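You operate a simulated robot arm through the tools that you are given. There is no shell and no other tool.

You are at the controls of a simulated robot arm. One attempt, no reset.

## Task
Strain the white paste into the open clear jar and put its white lid on.
Fine: seat the strainer on the jar, press all through with the wooden plunger, spill none; put both back; jar and pots stay. Set down upright: wooden plunger.

Only the result counts: the job must be done as asked and must still hold three seconds after the hand-in. Knocking over, shifting, dropping, spilling or breaking anything else fails it. Lids that push on must go on centred and level and be pressed home; caps that screw on are set level and turned clockwise until they are tight.

## Robot
A 7-joint arm with a two-finger parallel gripper, fixed in place. Base frame: the origin is at the foot of the arm, x ahead of it, y to its left, z up; the work surface is at about z = 0.92. Units: m, rad, N and s.
Its first joint turns from -2.304 to 2.304 rad. Payload 3.91 kg.
The tool frame sits at the grasp point between the pads (the TCP): z along the fingers, y along the line on which they close. The tips reach 0.03 m beyond it. The gripper opens to 0.11 m. The fingers are 0.02 m wide and 0.01 m thick; the gripper's body (0.048 by 0.112 m) begins 0.055 m behind the TCP.
Orientation is that of the tool frame in the base frame, as a unit quaternion [w, x, y, z]. With the fingers straight down and closing along the base's y, the tool's x points along the base's -x, its y along +y and its z along -z.

## Interface
- The arm moves only by the tool drive_tool. Its argument "commands" is a list of rows, each a list of 7 numbers: the shift along the tool's x, y, z in m, then the turn, a rotation vector about the tool's x, y, z in rad, then the opening, from 0 (shut) to 1 (fully open). In form: [[x, y, z, wx, wy, wz, hand], ...]. A call has 1 to 20 rows; each row shifts and turns the commanded pose from where the row before left it, along the tool's axes as they then stand. Rows are played at 5 a second. More than 0.05 m and 0.15 rad between two rows, or a gripper value outside its range, and nothing of the call is played. Where a pose cannot be reached the arm comes as near as it can. A force on the tool above 40 N (or 10 N above the force at the start of the call, whichever is more), or a blocked arm, ends the call early, and 0.2 s more pass. Each finger travels about 0.108 m/s and halts on what it meets, pressing with about 44 N; the grip force reading is that of the motor and also rises with nothing between the fingers. The clock runs only during rows and for 0.2 s after the last one: add rows that do not move to give the fingers time. It gives the time, the measured TCP pose, the force on the tool (base axes), the opening and the grip force at its end, in the units of the frame above (readings bear some noise), with the torque about the TCP (base axes, N m) and any sound that the robot's microphone picked up, and new pictures: "pictures" is both (left out), scene, wrist or none.
- Cameras (640 x 400 px; columns grow to the right, rows downward): "scene" is fixed at [0.3918, -0.6461, 1.652]; the picture's right is [0.99, -0.17, 0.00], its down [-0.08, -0.46, -0.89] and it looks along [0.15, 0.87, -0.46] (base axes); focal length 375 px, centre (320, 200). "wrist" rides on the gripper at [0.072, 0.017, -0.103] in the tool frame; the picture's right is [-0.23, 0.97, 0.00], its down [-0.76, -0.18, -0.62] and it looks along [-0.61, -0.14, 0.78] (tool axes); focal length 222 px, centre (320, 200). There is no depth. A picture from a camera that has moved, and an enlarged one, comes with that camera's place and axes in the base frame and with its lens. The place of the scene camera against the robot may be out by one fixed shift of up to 0.012 m in any direction.
- inspect(camera, box): a new picture of the part [left, top, right, bottom] of that camera's present view, enlarged. The clock stands still meanwhile.
- job_done(): hands the job in; it is judged then, once.

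Nothing tells you positions but the pictures and the camera data. Unless the task says otherwise, let go and move clear before handing in.

The tools are called as name(argument=value, ...) on one line, values as JSON. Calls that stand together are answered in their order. drive_tool: Moves the arm, as the interface text tells. Its arguments: {"type":"object","properties":{"commands":{"type":"array","items":{"type":"array","items":{"type":"number"}}},"pictures":{"type":"string","enum":["both","scene","wrist","none"]}},"required":["commands"]} The other tools are called the same way: inspect (camera, box) takes an enlarged picture of a part of a camera's view; job_done () hands the job in.

At the start:

```text
clock: 0.0
ee_pos: [0.3529, 0.4265, 1.3248]
orientation: [0.0, 0.0, 1.0, 0.0]
wrist_force: [-0.5, -0.5, -1.0]
torque: [0.01, -0.02, 0.0]
finger_gap: 0.1099
gripper_force: 0.0
```

scene: 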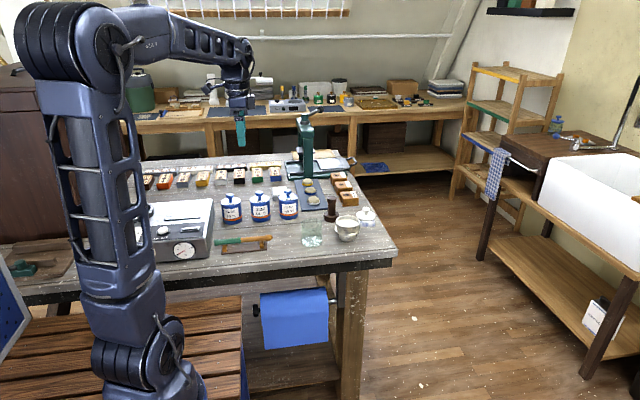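
wrist: 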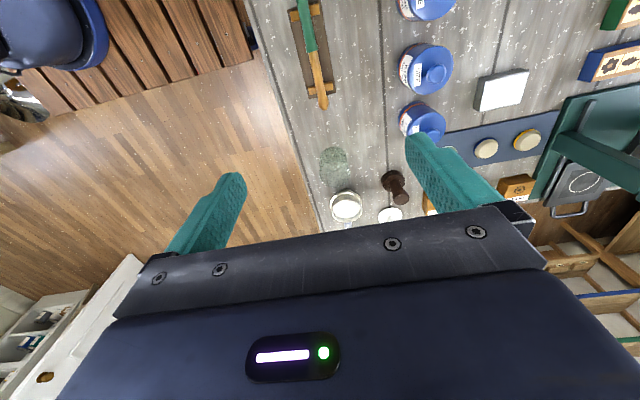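

I see a work table with a clear jar, a strainer that looks like it holds white paste, a dark wooden plunger, and a white lid or pot. I'll enlarge both views to locate them.

inspect(camera="scene", box=[200, 160, 400, 285])

inspect(camera="wrist", box=[260, 100, 480, 238])

inspect(camera="scene", box=[290, 185, 390, 248])

```text
3.20 times, centred on (300, 222) of scene
camera zoom: at [0.3918, -0.6461, 1.652], right [0.99, -0.17, 0.0], down [-0.08, -0.46, -0.89], along [0.15, 0.87, -0.46], focal length 1201 px, centre (384, 128)
```

zoom: 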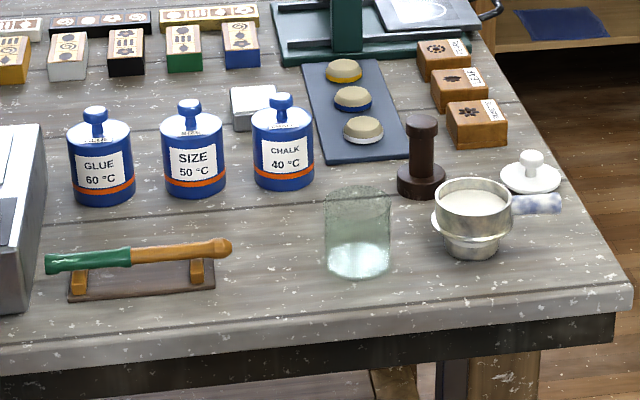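

```text
2.90 times, centred on (370, 169) of wrist
camera zoom: at [0.2807, 0.4419, 1.4287], right [0.23, 0.97, 0.0], down [0.76, -0.18, 0.62], along [0.61, -0.14, -0.78], focal length 644 px, centre (175, 290)
```

zoom: 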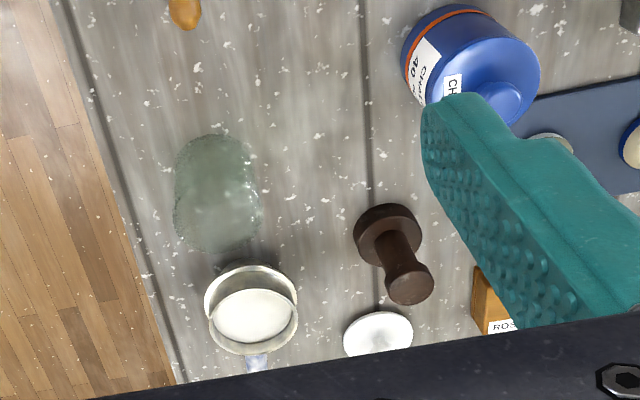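

```text
6.35 times, centred on (340, 216) of scene
camera zoom: at [0.3918, -0.6461, 1.652], right [0.99, -0.17, 0.0], down [-0.08, -0.46, -0.89], along [0.15, 0.87, -0.46], focal length 2384 px, centre (193, 95)
```

zoom: 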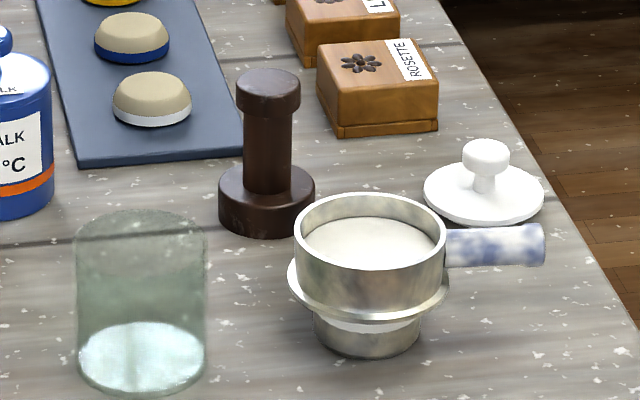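

The jar is at about (0.55, 0.43), with the strainer on its stand at about (0.68, 0.43) and its handle toward +x. The plunger is near (0.65, 0.57) and the lid near (0.785, 0.576). I'll move the wrist camera closer to measure these better.

drive_tool(commands=[[-0.02, 0.003, 0.015, 0, 0, 0, 1], [-0.025, 0.003, 0.015, 0, 0, 0, 1], [-0.025, 0.003, 0.015, 0, 0, 0, 1], [-0.025, 0.003, 0.015, 0, 0, 0, 1], [-0.025, 0.003, 0.015, 0, 0, 0, 1], [-0.02, 0.003, 0.015, 0, 0, 0, 1], [0, 0, 0, 0, 0, 0, 1], [0, 0, 0, 0, 0, 0, 1]])

```text
clock: 1.8
ee_pos: [0.492, 0.4423, 1.2338]
orientation: [0.001, 0.001, 1.0, 0.0]
wrist_force: [0.4, 1.0, 0.1]
torque: [0.03, -0.01, -0.02]
finger_gap: 0.1099
gripper_force: 0.0
camera wrist: at [0.419, 0.4595, 1.3377], right [0.23, 0.97, 0.0], down [0.76, -0.18, 0.62], along [0.61, -0.14, -0.78], focal length 222 px, centre (320, 200)
```

scene: 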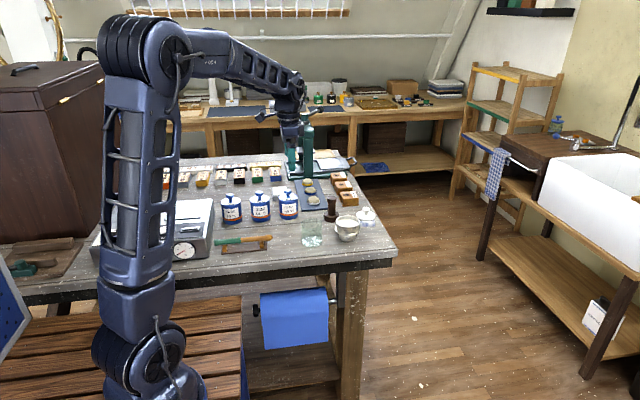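
wrist: 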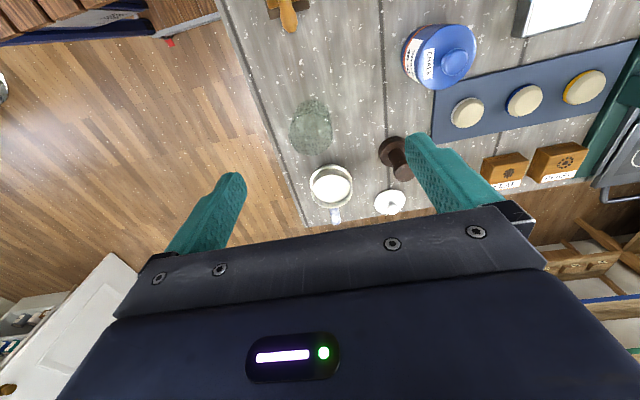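

The arm is now over the near side of the table, and the jar, strainer, plunger and lid are all in the wrist view. I'll enlarge it to measure them.

inspect(camera="wrist", box=[270, 90, 430, 230])

inspect(camera="scene", box=[320, 195, 390, 245])

```text
2.86 times, centred on (350, 160) of wrist
camera zoom: at [0.419, 0.4595, 1.3377], right [0.23, 0.97, 0.0], down [0.76, -0.18, 0.62], along [0.61, -0.14, -0.78], focal length 635 px, centre (234, 314)
```

zoom: 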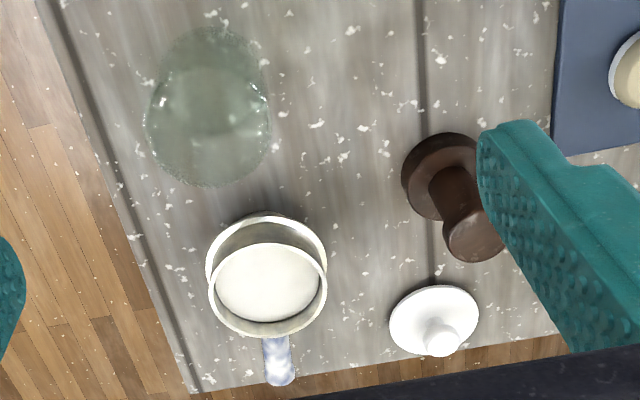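

```text
8.00 times, centred on (355, 220) of scene
camera zoom: at [0.3918, -0.6461, 1.652], right [0.99, -0.17, 0.0], down [-0.08, -0.46, -0.89], along [0.15, 0.87, -0.46], focal length 3003 px, centre (40, 40)
```

zoom: 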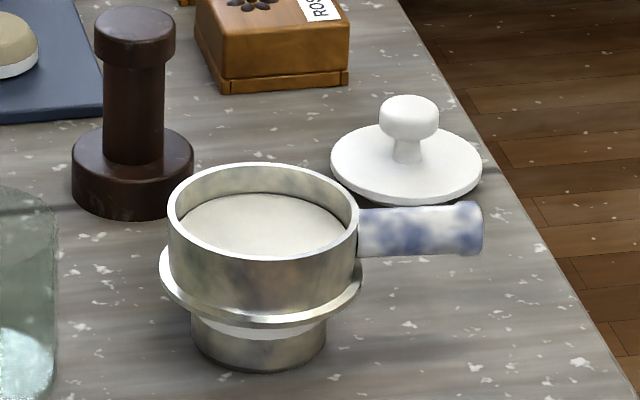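

The wrist view puts the jar at about (0.551, 0.414), the strainer at (0.677, 0.423), the plunger at (0.648, 0.553) and the lid at (0.786, 0.546). I'll zoom further on each one to refine these before moving.

inspect(camera="wrist", box=[280, 90, 344, 140])

inspect(camera="wrist", box=[300, 155, 364, 205])

inspect(camera="wrist", box=[300, 190, 364, 240])

inspect(camera="scene", box=[298, 212, 330, 252])

inspect(camera="scene", box=[332, 212, 384, 244])

```text
8.00 times, centred on (312, 115) of wrist
camera zoom: at [0.419, 0.4595, 1.3377], right [0.23, 0.97, 0.0], down [0.76, -0.18, 0.62], along [0.61, -0.14, -0.78], focal length 1777 px, centre (384, 880)
```

zoom: 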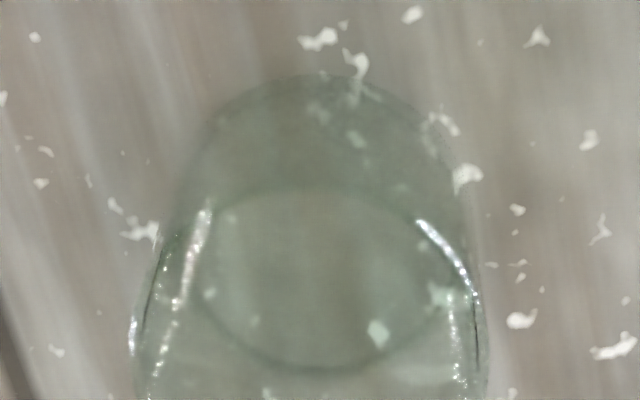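

```text
8.00 times, centred on (332, 180) of wrist
camera zoom: at [0.419, 0.4595, 1.3377], right [0.23, 0.97, 0.0], down [0.76, -0.18, 0.62], along [0.61, -0.14, -0.78], focal length 1777 px, centre (224, 360)
```

zoom: 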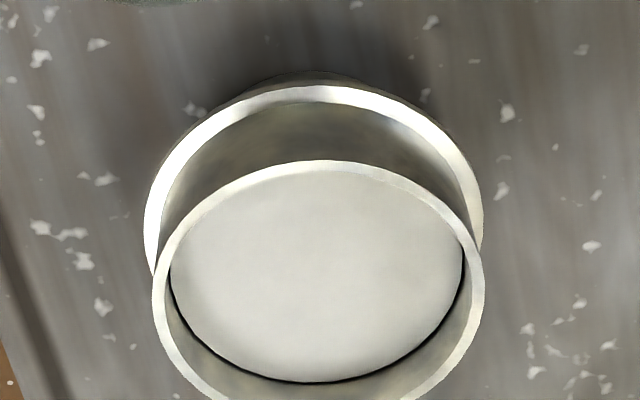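

```text
8.00 times, centred on (332, 215) of wrist
camera zoom: at [0.419, 0.4595, 1.3377], right [0.23, 0.97, 0.0], down [0.76, -0.18, 0.62], along [0.61, -0.14, -0.78], focal length 1777 px, centre (224, 80)
```

zoom: 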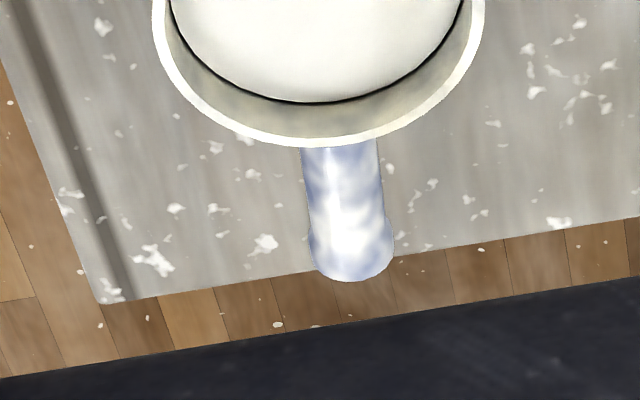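

```text
10.00 times, centred on (314, 232) of scene
camera zoom: at [0.3918, -0.6461, 1.652], right [0.99, -0.17, 0.0], down [-0.08, -0.46, -0.89], along [0.15, 0.87, -0.46], focal length 3754 px, centre (380, -120)
```

zoom: 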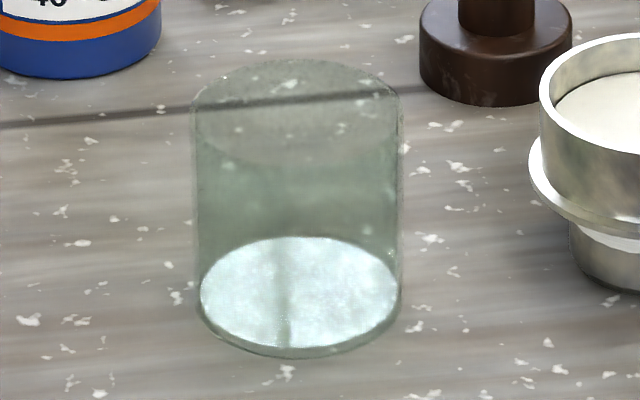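

```text
12.31 times, centred on (358, 228) of scene
camera zoom: at [0.3918, -0.6461, 1.652], right [0.99, -0.17, 0.0], down [-0.08, -0.46, -0.89], along [0.15, 0.87, -0.46], focal length 4620 px, centre (-148, -145)
```

zoom: 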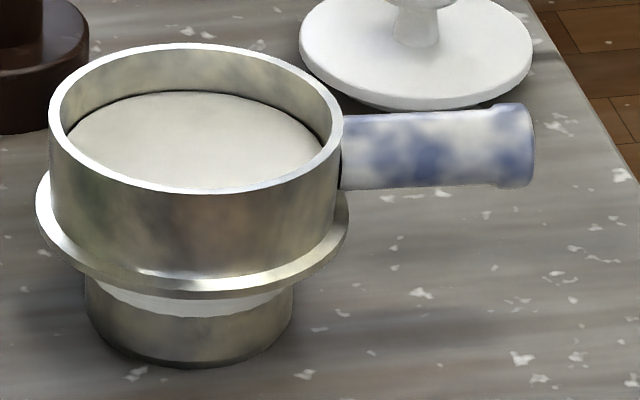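

The strainer centre works out to about (0.678, 0.423) with the rim at z≈0.987. Its handle points about 6° to the right of +x, with its axis at z≈0.975. I'll hover above the handle with that yaw and check the alignment.

drive_tool(commands=[[-0.03, -0.003, 0.01, 0, 0, 0, 1], [-0.03, -0.003, 0.015, 0, 0, 0, 1], [-0.03, -0.003, 0.015, 0, 0, 0, 1], [-0.03, -0.003, 0.015, 0, 0, 0, 1], [-0.03, -0.003, 0.015, 0, 0, 0, 1], [-0.03, -0.003, 0.015, 0, 0, 0, 1], [-0.03, -0.003, 0.015, 0, 0, 0, 1], [-0.0327, -0.0043, 0.0138, 0, 0, 0, 1], [0, 0, 0, 0, 0, 0.105, 1], [0, 0, 0, 0, 0, 0, 1], [0, 0, 0, 0, 0, 0, 1]])

inspect(camera="wrist", box=[240, 60, 400, 220])

```text
clock: 4.2
ee_pos: [0.7365, 0.4184, 1.121]
orientation: [0.0, 0.052, 0.999, 0.001]
wrist_force: [0.1, 1.0, 0.8]
torque: [-0.01, -0.03, 0.0]
finger_gap: 0.1102
gripper_force: 0.0
camera wrist: at [0.6668, 0.443, 1.2244], right [0.33, 0.94, 0.0], down [0.74, -0.26, 0.62], along [0.59, -0.2, -0.78], focal length 222 px, centre (320, 200)
```

scene: 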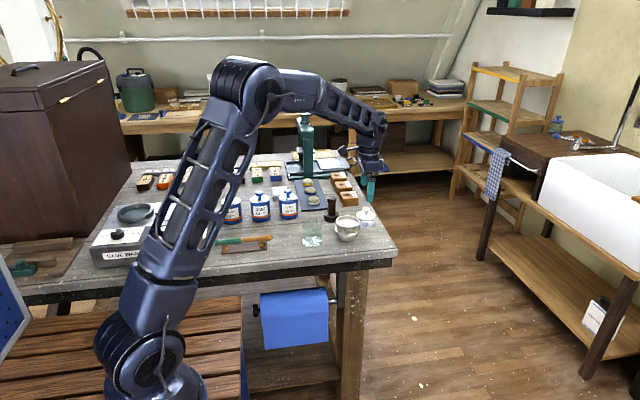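
wrist: 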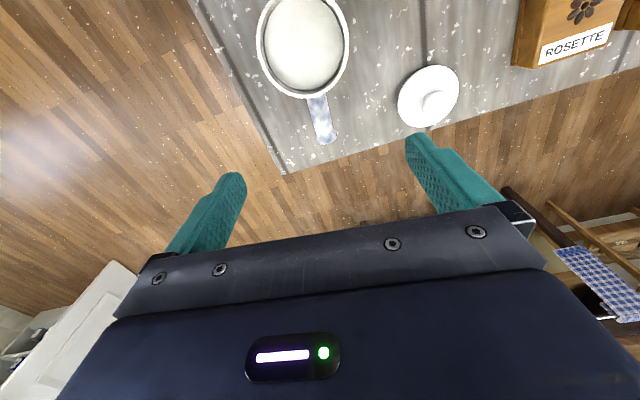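

```text
2.50 times, centred on (320, 140) of wrist
camera zoom: at [0.6668, 0.443, 1.2244], right [0.33, 0.94, 0.0], down [0.74, -0.26, 0.62], along [0.59, -0.2, -0.78], focal length 555 px, centre (320, 350)
```

zoom: 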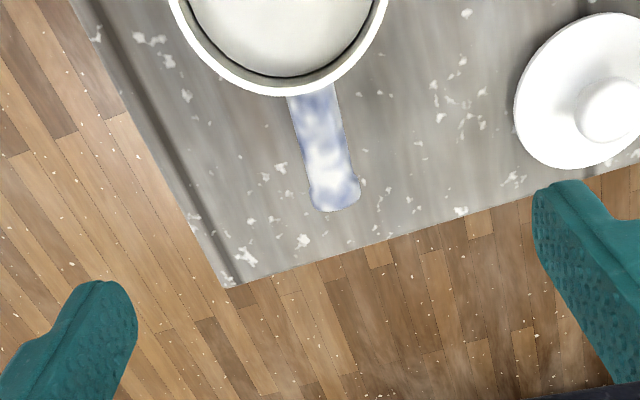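

The arm is hovering over the handle and looks nearly aligned in yaw and y. I'll zoom on the strainer from here to pin down its height by parallax.

inspect(camera="wrist", box=[240, 0, 400, 100])

inspect(camera="wrist", box=[280, 90, 360, 150])

```text
4.00 times, centred on (320, 50) of wrist
camera zoom: at [0.6668, 0.443, 1.2244], right [0.33, 0.94, 0.0], down [0.74, -0.26, 0.62], along [0.59, -0.2, -0.78], focal length 888 px, centre (320, 800)
```

zoom: 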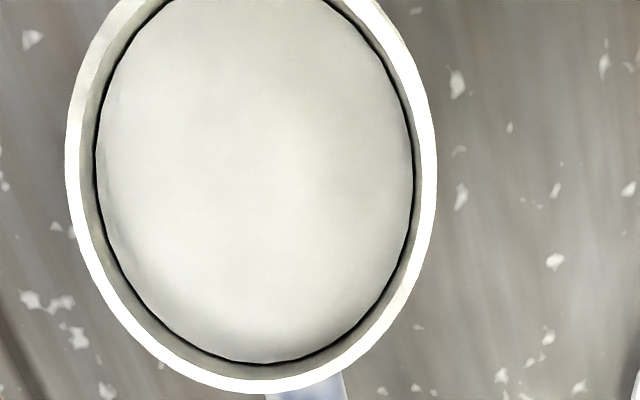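

```text
6.67 times, centred on (320, 120) of wrist
camera zoom: at [0.6668, 0.443, 1.2244], right [0.33, 0.94, 0.0], down [0.74, -0.26, 0.62], along [0.59, -0.2, -0.78], focal length 1481 px, centre (320, 733)
```

zoom: 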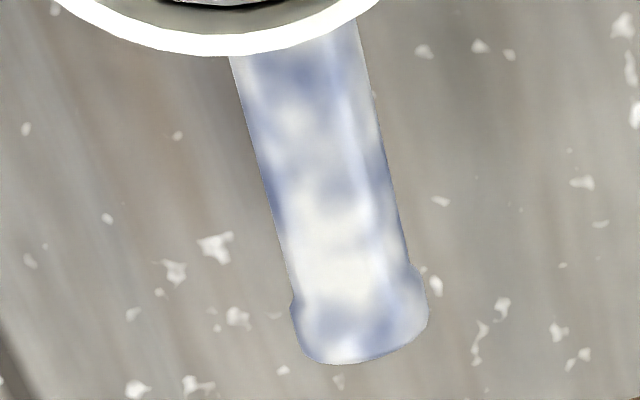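

The rim comes out at z≈0.988 and the handle axis at z≈0.976, and the handle lines up with the TCP in y. I'll descend partway and check again.

drive_tool(commands=[[0, 0, 0.02, 0, 0, 0, 1], [0, 0, 0.03, 0, 0, 0, 1], [0, 0, 0.03, 0, 0, 0, 1], [0, 0, 0.018, 0, 0, 0, 1], [0, 0, 0, 0, 0, 0, 1], [0, 0, 0, 0, 0, 0, 1]])

inspect(camera="wrist", box=[220, 80, 420, 220])

inspect(camera="scene", box=[320, 180, 410, 250])

```text
clock: 5.6
ee_pos: [0.7364, 0.418, 1.0225]
orientation: [0.001, 0.053, 0.999, 0.0]
wrist_force: [0.5, -0.2, -0.1]
torque: [0.0, -0.02, 0.0]
finger_gap: 0.1101
gripper_force: 0.1
camera wrist: at [0.6667, 0.4424, 1.1259], right [0.33, 0.94, 0.0], down [0.74, -0.26, 0.62], along [0.59, -0.2, -0.78], focal length 222 px, centre (320, 200)
```

scene: 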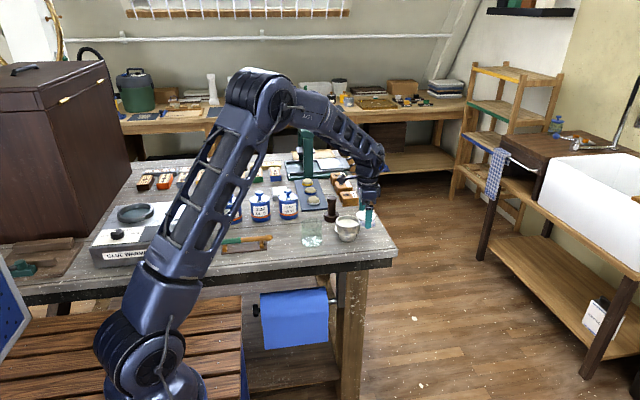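
wrist: 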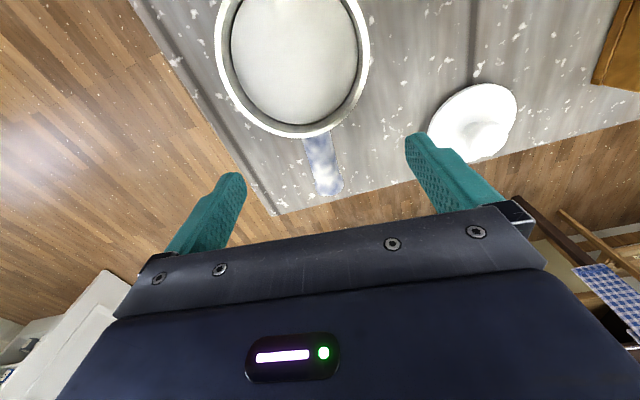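

```text
2.86 times, centred on (320, 150) of wrist
camera zoom: at [0.6667, 0.4424, 1.1259], right [0.33, 0.94, 0.0], down [0.74, -0.26, 0.62], along [0.59, -0.2, -0.78], focal length 635 px, centre (320, 343)
```

zoom: 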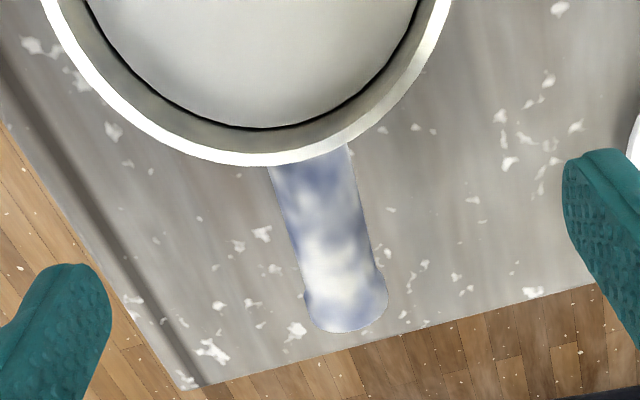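

```text
5.71 times, centred on (365, 215) of scene
camera zoom: at [0.3918, -0.6461, 1.652], right [0.99, -0.17, 0.0], down [-0.08, -0.46, -0.89], along [0.15, 0.87, -0.46], focal length 2145 px, centre (63, 114)
```

zoom: 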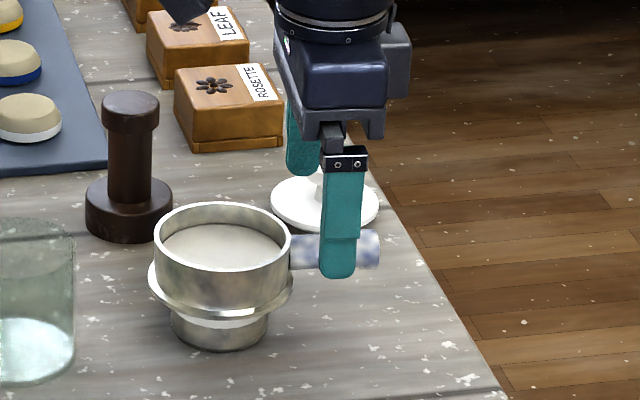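

The handle is centred between the fingers. I'll descend to the handle axis and close on it.

drive_tool(commands=[[0.002, 0, 0.02, 0, 0, 0, 1], [0, 0, 0.02, 0, 0, 0, 1], [0, 0, 0.0065, 0, 0, 0, 1], [0, 0, 0, 0, 0, 0, 1], [0, 0, 0, 0, 0, 0, 1]])

inspect(camera="wrist", box=[200, 60, 440, 240])

inspect(camera="scene", box=[320, 180, 410, 250])

```text
clock: 6.8
ee_pos: [0.7348, 0.4161, 0.9772]
orientation: [0.001, 0.053, 0.999, 0.0]
wrist_force: [-0.5, 1.0, -0.8]
torque: [0.02, 0.06, 0.01]
finger_gap: 0.1099
gripper_force: 0.0
camera wrist: at [0.6654, 0.4409, 1.0806], right [0.33, 0.94, 0.0], down [0.74, -0.26, 0.62], along [0.59, -0.2, -0.78], focal length 222 px, centre (320, 200)
```

scene: 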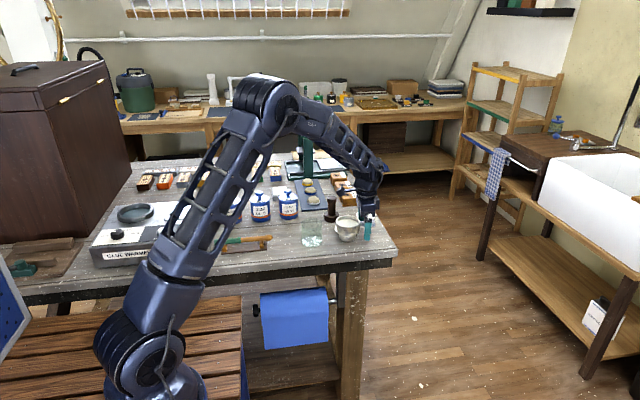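
wrist: 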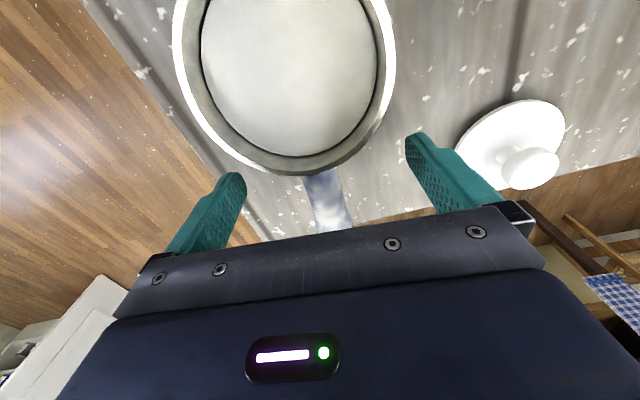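

```text
2.22 times, centred on (320, 150) of wrist
camera zoom: at [0.6654, 0.4409, 1.0806], right [0.33, 0.94, 0.0], down [0.74, -0.26, 0.62], along [0.59, -0.2, -0.78], focal length 494 px, centre (320, 311)
```

zoom: 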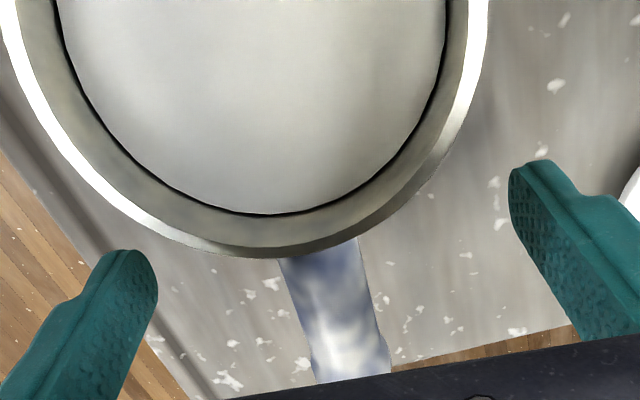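

```text
5.71 times, centred on (365, 215) of scene
camera zoom: at [0.3918, -0.6461, 1.652], right [0.99, -0.17, 0.0], down [-0.08, -0.46, -0.89], along [0.15, 0.87, -0.46], focal length 2145 px, centre (63, 114)
```

zoom: 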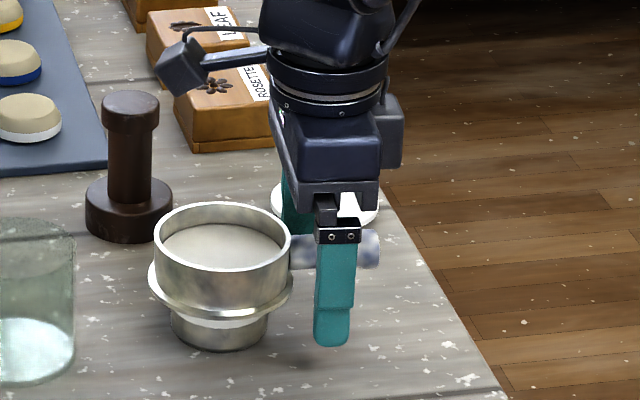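

The handle appears about 2 mm to the +y side of the pad centre. I'll shift slightly and recheck before closing.

drive_tool(commands=[[0, 0.0018, 0, 0, 0, 0, 1], [0, 0, 0, 0, 0, 0, 1], [0, 0, 0, 0, 0, 0, 1]], pictures="none")

inspect(camera="wrist", box=[200, 60, 440, 240])

inspect(camera="scene", box=[350, 200, 390, 225])

```text
clock: 7.6
ee_pos: [0.7358, 0.4183, 0.9764]
orientation: [0.0, 0.052, 0.999, 0.0]
wrist_force: [0.9, -0.3, -0.8]
torque: [0.03, -0.03, 0.0]
finger_gap: 0.1103
gripper_force: 0.1
```

```text
2.22 times, centred on (320, 150) of wrist
camera zoom: at [0.6652, 0.4432, 1.0803], right [0.33, 0.94, 0.0], down [0.74, -0.26, 0.62], along [0.59, -0.2, -0.78], focal length 494 px, centre (320, 311)
```

zoom: 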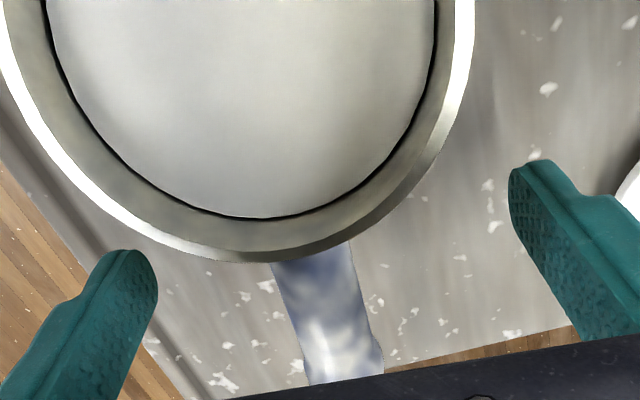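

```text
16.00 times, centred on (370, 212) of scene
camera zoom: at [0.3918, -0.6461, 1.652], right [0.99, -0.17, 0.0], down [-0.08, -0.46, -0.89], along [0.15, 0.87, -0.46], focal length 6006 px, centre (-480, 0)
```

zoom: 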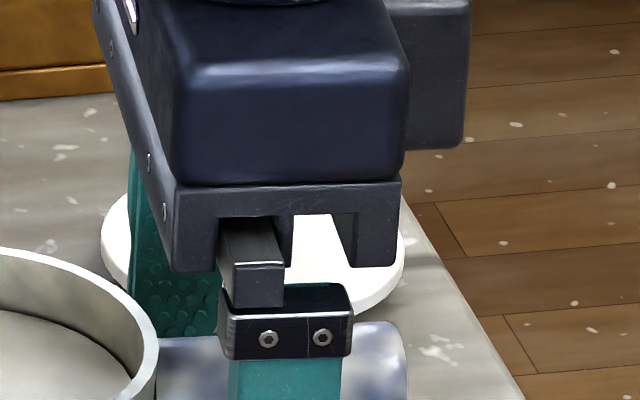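

The handle now passes through the TCP point, so I'll close the gripper on it.

drive_tool(commands=[[0, 0, 0, 0, 0, 0, 0.5], [0, 0, 0, 0, 0, 0, 0.3], [0, 0, 0, 0, 0, 0, 0.2], [0, 0, 0, 0, 0, 0, 0.1], [0, 0, 0, 0, 0, 0, 0], [0, 0, 0, 0, 0, 0, 0], [0, 0, 0, 0, 0, 0, 0]])

inspect(camera="scene", box=[320, 180, 410, 250])

inspect(camera="wrist", box=[200, 60, 440, 240])

```text
clock: 9.2
ee_pos: [0.7343, 0.4193, 0.9771]
orientation: [0.0, 0.052, 0.999, 0.0]
wrist_force: [0.6, 0.2, -0.2]
torque: [0.04, -0.1, 0.0]
finger_gap: 0.0198
gripper_force: 43.9
camera wrist: at [0.6652, 0.4432, 1.0802], right [0.33, 0.94, 0.0], down [0.74, -0.26, 0.62], along [0.59, -0.2, -0.78], focal length 222 px, centre (320, 200)
```

scene: 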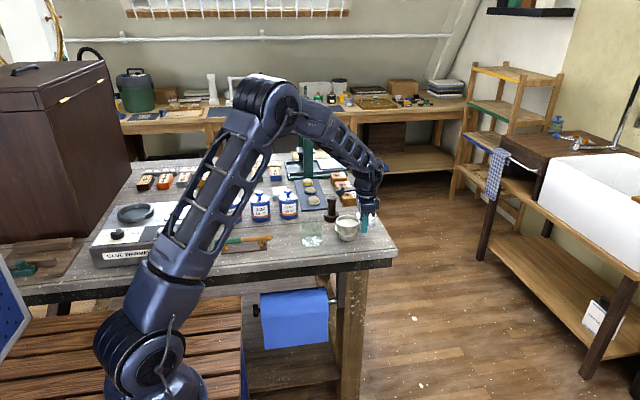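
wrist: 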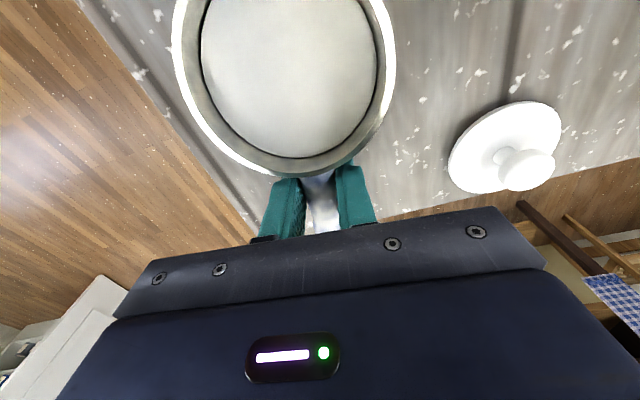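

```text
5.71 times, centred on (365, 215) of scene
camera zoom: at [0.3918, -0.6461, 1.652], right [0.99, -0.17, 0.0], down [-0.08, -0.46, -0.89], along [0.15, 0.87, -0.46], focal length 2145 px, centre (63, 114)
```

zoom: 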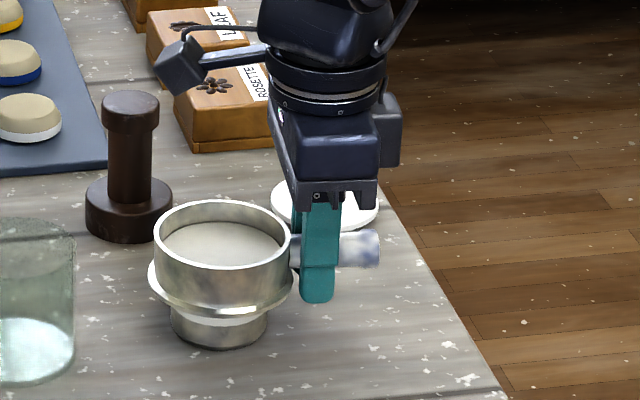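

```text
2.22 times, centred on (320, 150) of wrist
camera zoom: at [0.6652, 0.4432, 1.0802], right [0.33, 0.94, 0.0], down [0.74, -0.26, 0.62], along [0.59, -0.2, -0.78], focal length 494 px, centre (320, 311)
```

zoom: 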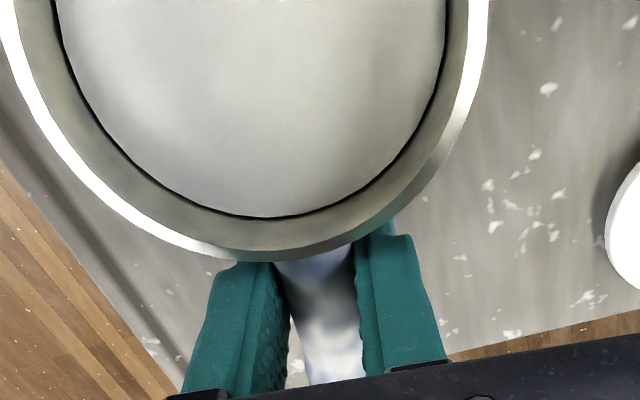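

The handle is gripped with a 0.0198 m gap, though the strainer seems to have shifted about 2 mm while closing. I'll compare with the earlier scene zoom to see whether the stand moved too.

inspect(camera="scene", box=[332, 212, 384, 244])

```text
12.31 times, centred on (358, 228) of scene
camera zoom: at [0.3918, -0.6461, 1.652], right [0.99, -0.17, 0.0], down [-0.08, -0.46, -0.89], along [0.15, 0.87, -0.46], focal length 4620 px, centre (-148, -145)
```

zoom: 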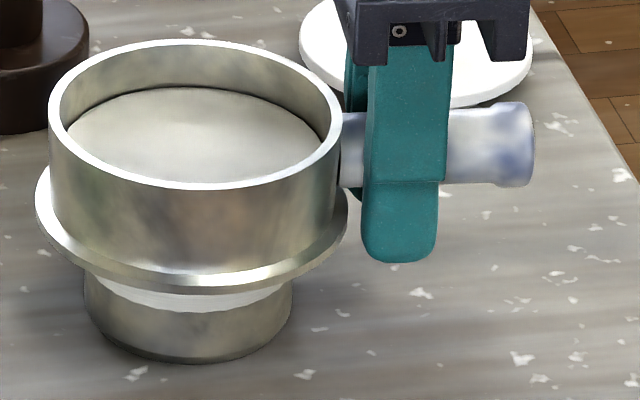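

The stand moved with the strainer by about 2 mm in +y. I'll move it back by the same amount while still gripping.

drive_tool(commands=[[0, -0.001, 0, 0, 0, 0, 0], [0, -0.0011, 0, 0, 0, 0, 0], [0, 0, 0, 0, 0, 0, 0], [0, 0, 0, 0, 0, 0, 0]], pictures="none")

inspect(camera="scene", box=[332, 212, 384, 244])

inspect(camera="scene", box=[298, 212, 330, 252])

```text
clock: 10.2
ee_pos: [0.7337, 0.4175, 0.9772]
orientation: [0.0, 0.052, 0.999, -0.001]
wrist_force: [0.9, 1.0, 0.7]
torque: [0.03, -0.05, -0.06]
finger_gap: 0.0198
gripper_force: 43.6
```

```text
12.31 times, centred on (358, 228) of scene
camera zoom: at [0.3918, -0.6461, 1.652], right [0.99, -0.17, 0.0], down [-0.08, -0.46, -0.89], along [0.15, 0.87, -0.46], focal length 4620 px, centre (-148, -145)
```

zoom: 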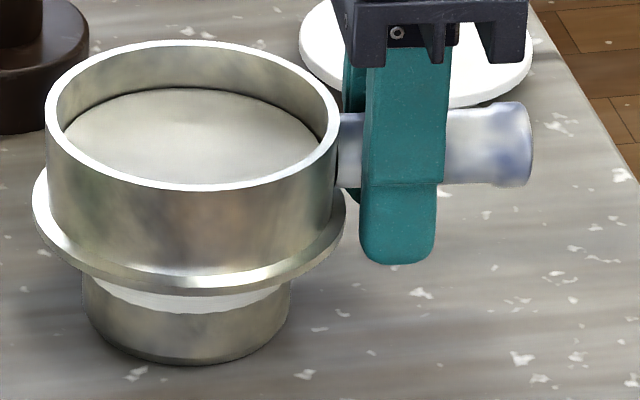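

```text
10.00 times, centred on (314, 232) of scene
camera zoom: at [0.3918, -0.6461, 1.652], right [0.99, -0.17, 0.0], down [-0.08, -0.46, -0.89], along [0.15, 0.87, -0.46], focal length 3754 px, centre (380, -120)
```

zoom: 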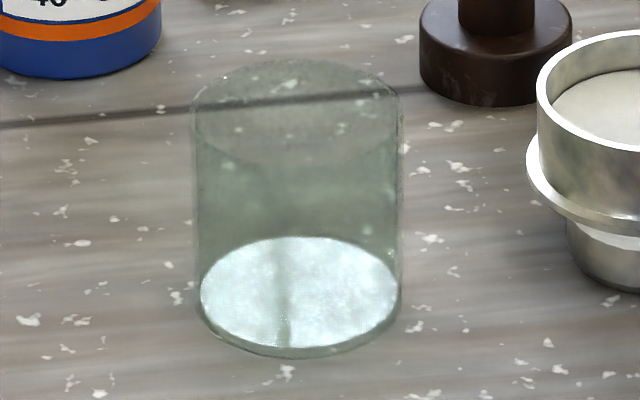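

The stand is now within about 1–2 mm of where it began. I'll lift the strainer slowly by 2 cm and check that it stays level.

drive_tool(commands=[[0, 0, -0.003, 0, 0, 0, 0], [0, 0, -0.004, 0, 0, 0, 0], [0, 0, -0.005, 0, 0, 0, 0], [0, 0, -0.006, 0, 0, 0, 0], [0, 0, -0.006, 0, 0, 0, 0], [0, 0, 0, 0, 0, 0, 0], [0, 0, 0, 0, 0, 0, 0]])

inspect(camera="scene", box=[322, 202, 392, 246])

```text
clock: 11.8
ee_pos: [0.7344, 0.4178, 1.0009]
orientation: [0.0, 0.052, 0.999, 0.0]
wrist_force: [0.4, -0.9, -2.4]
torque: [-0.08, -0.1, 0.05]
finger_gap: 0.0191
gripper_force: 44.3
camera wrist: at [0.664, 0.4416, 1.1045], right [0.33, 0.94, 0.0], down [0.74, -0.26, 0.62], along [0.59, -0.2, -0.78], focal length 222 px, centre (320, 200)
```

scene: 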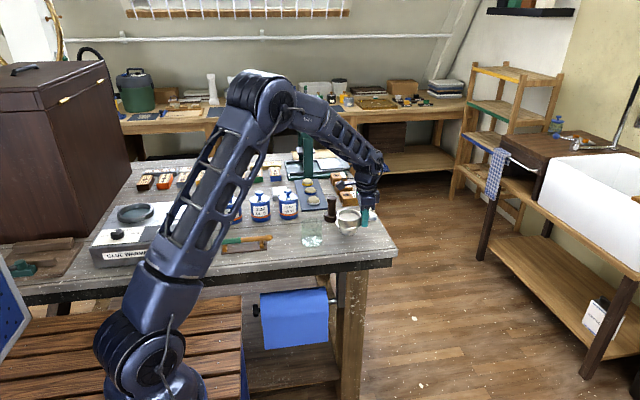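
wrist: 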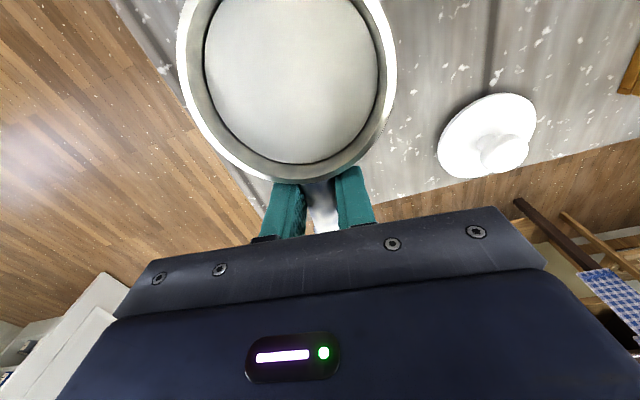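

```text
9.09 times, centred on (357, 224) of scene
camera zoom: at [0.3918, -0.6461, 1.652], right [0.99, -0.17, 0.0], down [-0.08, -0.46, -0.89], along [0.15, 0.87, -0.46], focal length 3413 px, centre (-16, -18)
```

zoom: 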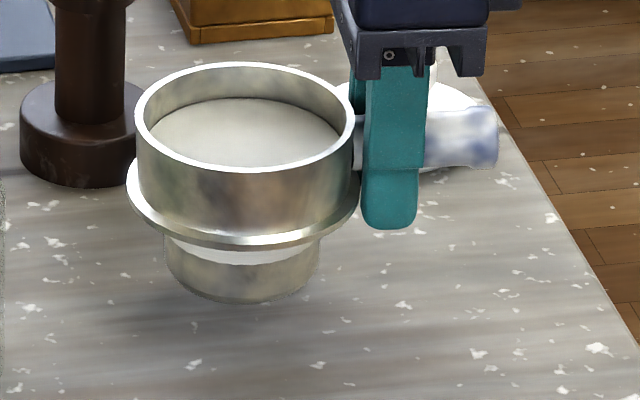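

The lower metal cylinder lifts with the strainer, so it is a spigot that fits into the jar and not a separate stand. I'll compare the wrist view closely for any sag.

inspect(camera="wrist", box=[200, 60, 440, 240])

inspect(camera="scene", box=[334, 208, 370, 238])

```text
2.22 times, centred on (320, 150) of wrist
camera zoom: at [0.664, 0.4416, 1.1045], right [0.33, 0.94, 0.0], down [0.74, -0.26, 0.62], along [0.59, -0.2, -0.78], focal length 494 px, centre (320, 311)
```

zoom: 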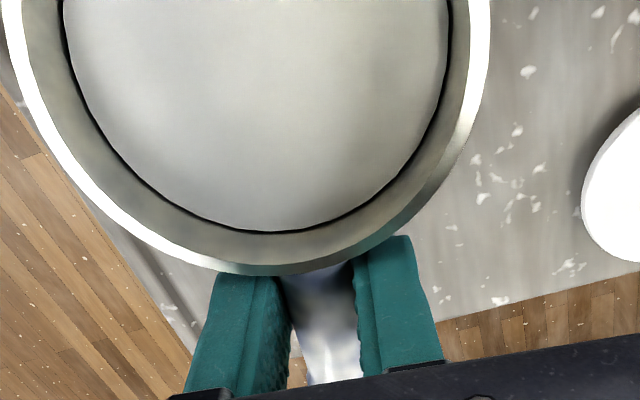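

```text
13.33 times, centred on (352, 223) of scene
camera zoom: at [0.3918, -0.6461, 1.652], right [0.99, -0.17, 0.0], down [-0.08, -0.46, -0.89], along [0.15, 0.87, -0.46], focal length 5005 px, centre (-107, -107)
```

zoom: 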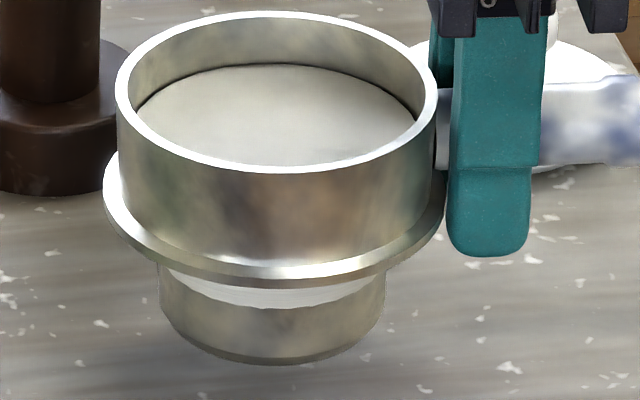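

The strainer looks nearly level, about 1° nose-down, but it has slid about 3 mm relative to the fingers. I'll hold still for a moment to see whether it creeps.

drive_tool(commands=[[0, 0, 0, 0, 0, 0, 0], [0, 0, 0, 0, 0, 0, 0], [0, 0, 0, 0, 0, 0, 0], [0, 0, 0, 0, 0, 0, 0], [0, 0, 0, 0, 0, 0, 0]], pictures="none")

inspect(camera="wrist", box=[200, 60, 440, 240])

inspect(camera="scene", box=[334, 208, 370, 238])

```text
clock: 13.0
ee_pos: [0.7337, 0.418, 1.0009]
orientation: [0.0, 0.052, 0.999, 0.0]
wrist_force: [0.5, 1.4, -1.4]
torque: [0.06, -0.08, -0.09]
finger_gap: 0.0168
gripper_force: 44.2
```

```text
2.22 times, centred on (320, 150) of wrist
camera zoom: at [0.664, 0.4416, 1.1045], right [0.33, 0.94, 0.0], down [0.74, -0.26, 0.62], along [0.59, -0.2, -0.78], focal length 494 px, centre (320, 311)
```

zoom: 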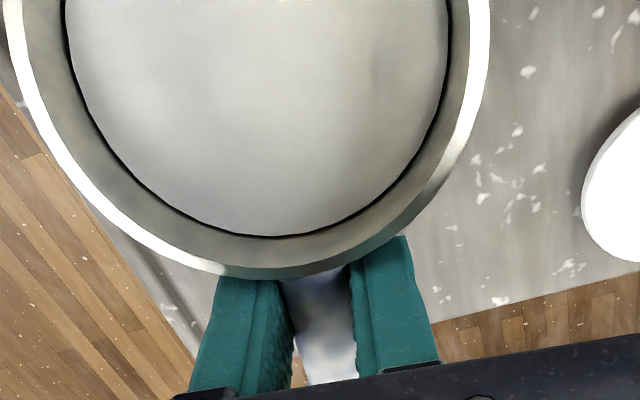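

```text
13.33 times, centred on (352, 223) of scene
camera zoom: at [0.3918, -0.6461, 1.652], right [0.99, -0.17, 0.0], down [-0.08, -0.46, -0.89], along [0.15, 0.87, -0.46], focal length 5005 px, centre (-107, -107)
```

zoom: 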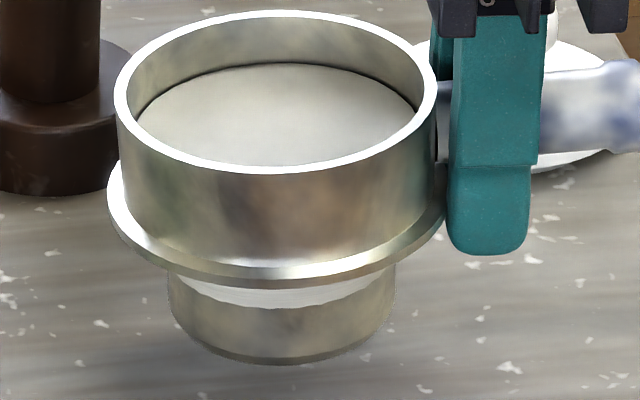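

The grip is slipping: the gap is shrinking and the nose is sagging to about 3°. I'll set the strainer back down now, before it tilts further.

drive_tool(commands=[[0, 0, 0.01, 0, 0, 0, 0], [0, 0, 0.008, 0, 0, 0, 0], [0, 0, 0.004, 0, 0, 0, 0], [0, 0, 0.0015, 0, 0, 0, 0]])

inspect(camera="scene", box=[334, 208, 370, 238])

inspect(camera="wrist", box=[200, 60, 440, 240])

```text
clock: 14.0
ee_pos: [0.734, 0.4179, 0.978]
orientation: [0.002, 0.052, 0.999, 0.0]
wrist_force: [-0.3, -4.3, 10.2]
torque: [-0.3, 0.69, 0.25]
finger_gap: 0.0127
gripper_force: 45.1
camera wrist: at [0.664, 0.4419, 1.0818], right [0.33, 0.94, 0.0], down [0.74, -0.26, 0.62], along [0.59, -0.2, -0.78], focal length 222 px, centre (320, 200)
```

scene: 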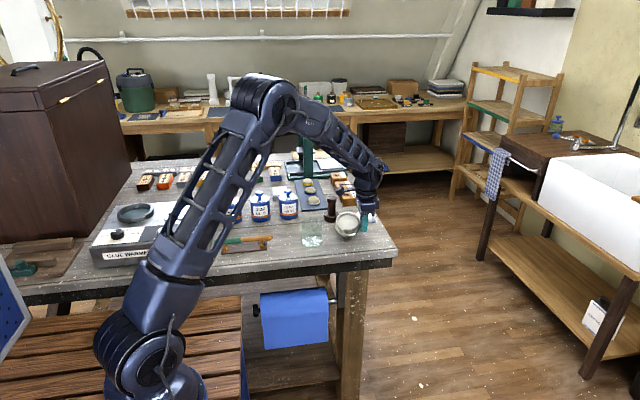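
wrist: 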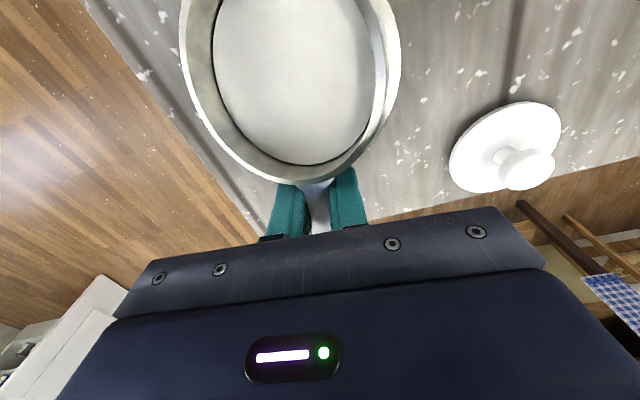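

```text
13.33 times, centred on (352, 223) of scene
camera zoom: at [0.3918, -0.6461, 1.652], right [0.99, -0.17, 0.0], down [-0.08, -0.46, -0.89], along [0.15, 0.87, -0.46], focal length 5005 px, centre (-107, -107)
```

zoom: 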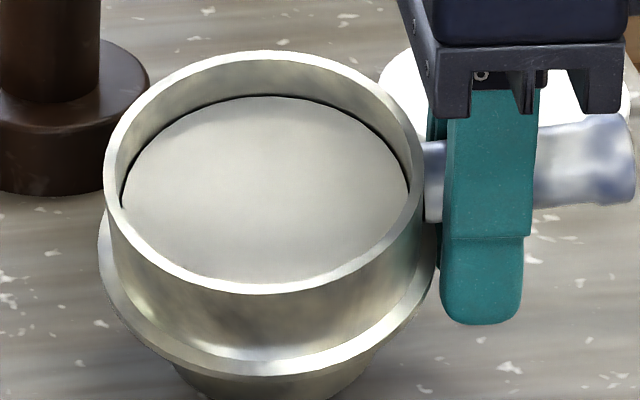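

```text
2.22 times, centred on (320, 150) of wrist
camera zoom: at [0.664, 0.4419, 1.0818], right [0.33, 0.94, 0.0], down [0.74, -0.26, 0.62], along [0.59, -0.2, -0.78], focal length 494 px, centre (320, 311)
```

zoom: 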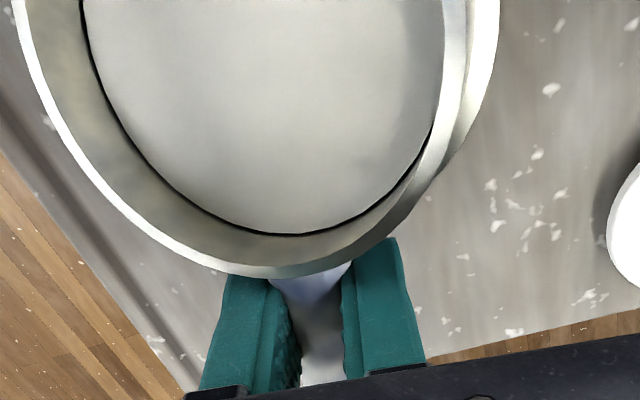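

The strainer has rolled toward the −y side as it touched down. I'll look at the wider view before doing anything else.

inspect(camera="scene", box=[322, 200, 392, 250])

```text
8.00 times, centred on (357, 225) of scene
camera zoom: at [0.3918, -0.6461, 1.652], right [0.99, -0.17, 0.0], down [-0.08, -0.46, -0.89], along [0.15, 0.87, -0.46], focal length 3003 px, centre (24, 0)
```

zoom: 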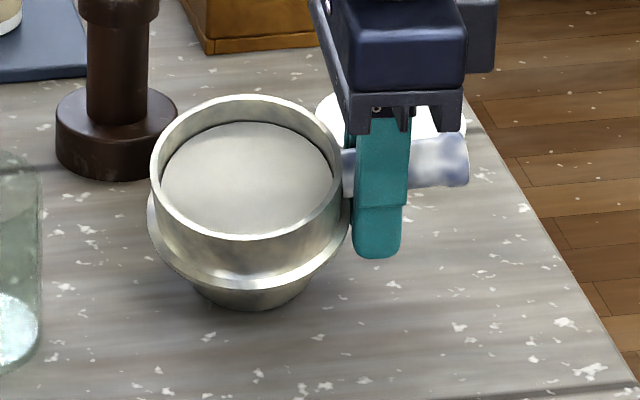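

inspect(camera="wrist", box=[260, 160, 390, 245])

inspect(camera="scene", box=[358, 208, 384, 236])

```text
4.71 times, centred on (325, 202) of wrist
camera zoom: at [0.664, 0.4419, 1.0818], right [0.33, 0.94, 0.0], down [0.74, -0.26, 0.62], along [0.59, -0.2, -0.78], focal length 1045 px, centre (296, 188)
```

zoom: 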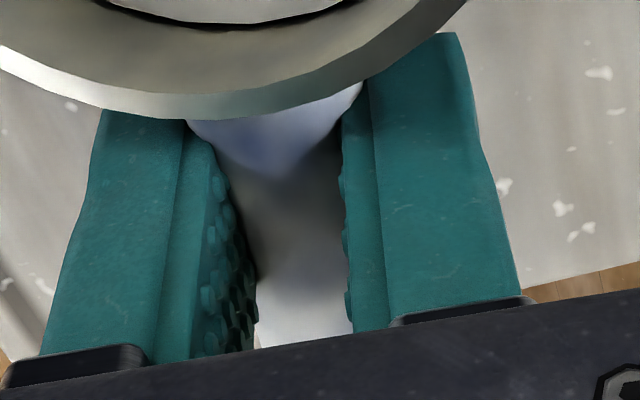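

```text
14.29 times, centred on (371, 222) of scene
camera zoom: at [0.3918, -0.6461, 1.652], right [0.99, -0.17, 0.0], down [-0.08, -0.46, -0.89], along [0.15, 0.87, -0.46], focal length 5363 px, centre (-409, -114)
```

zoom: 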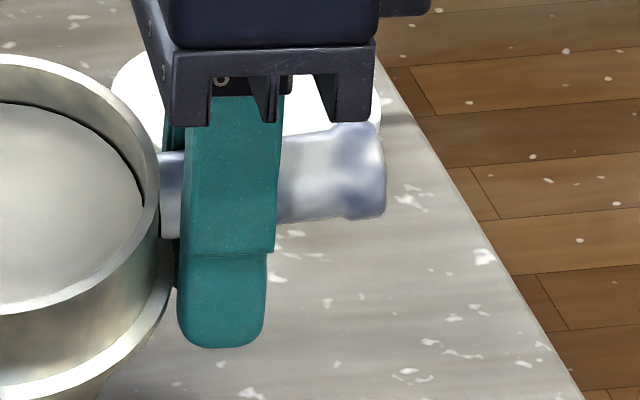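

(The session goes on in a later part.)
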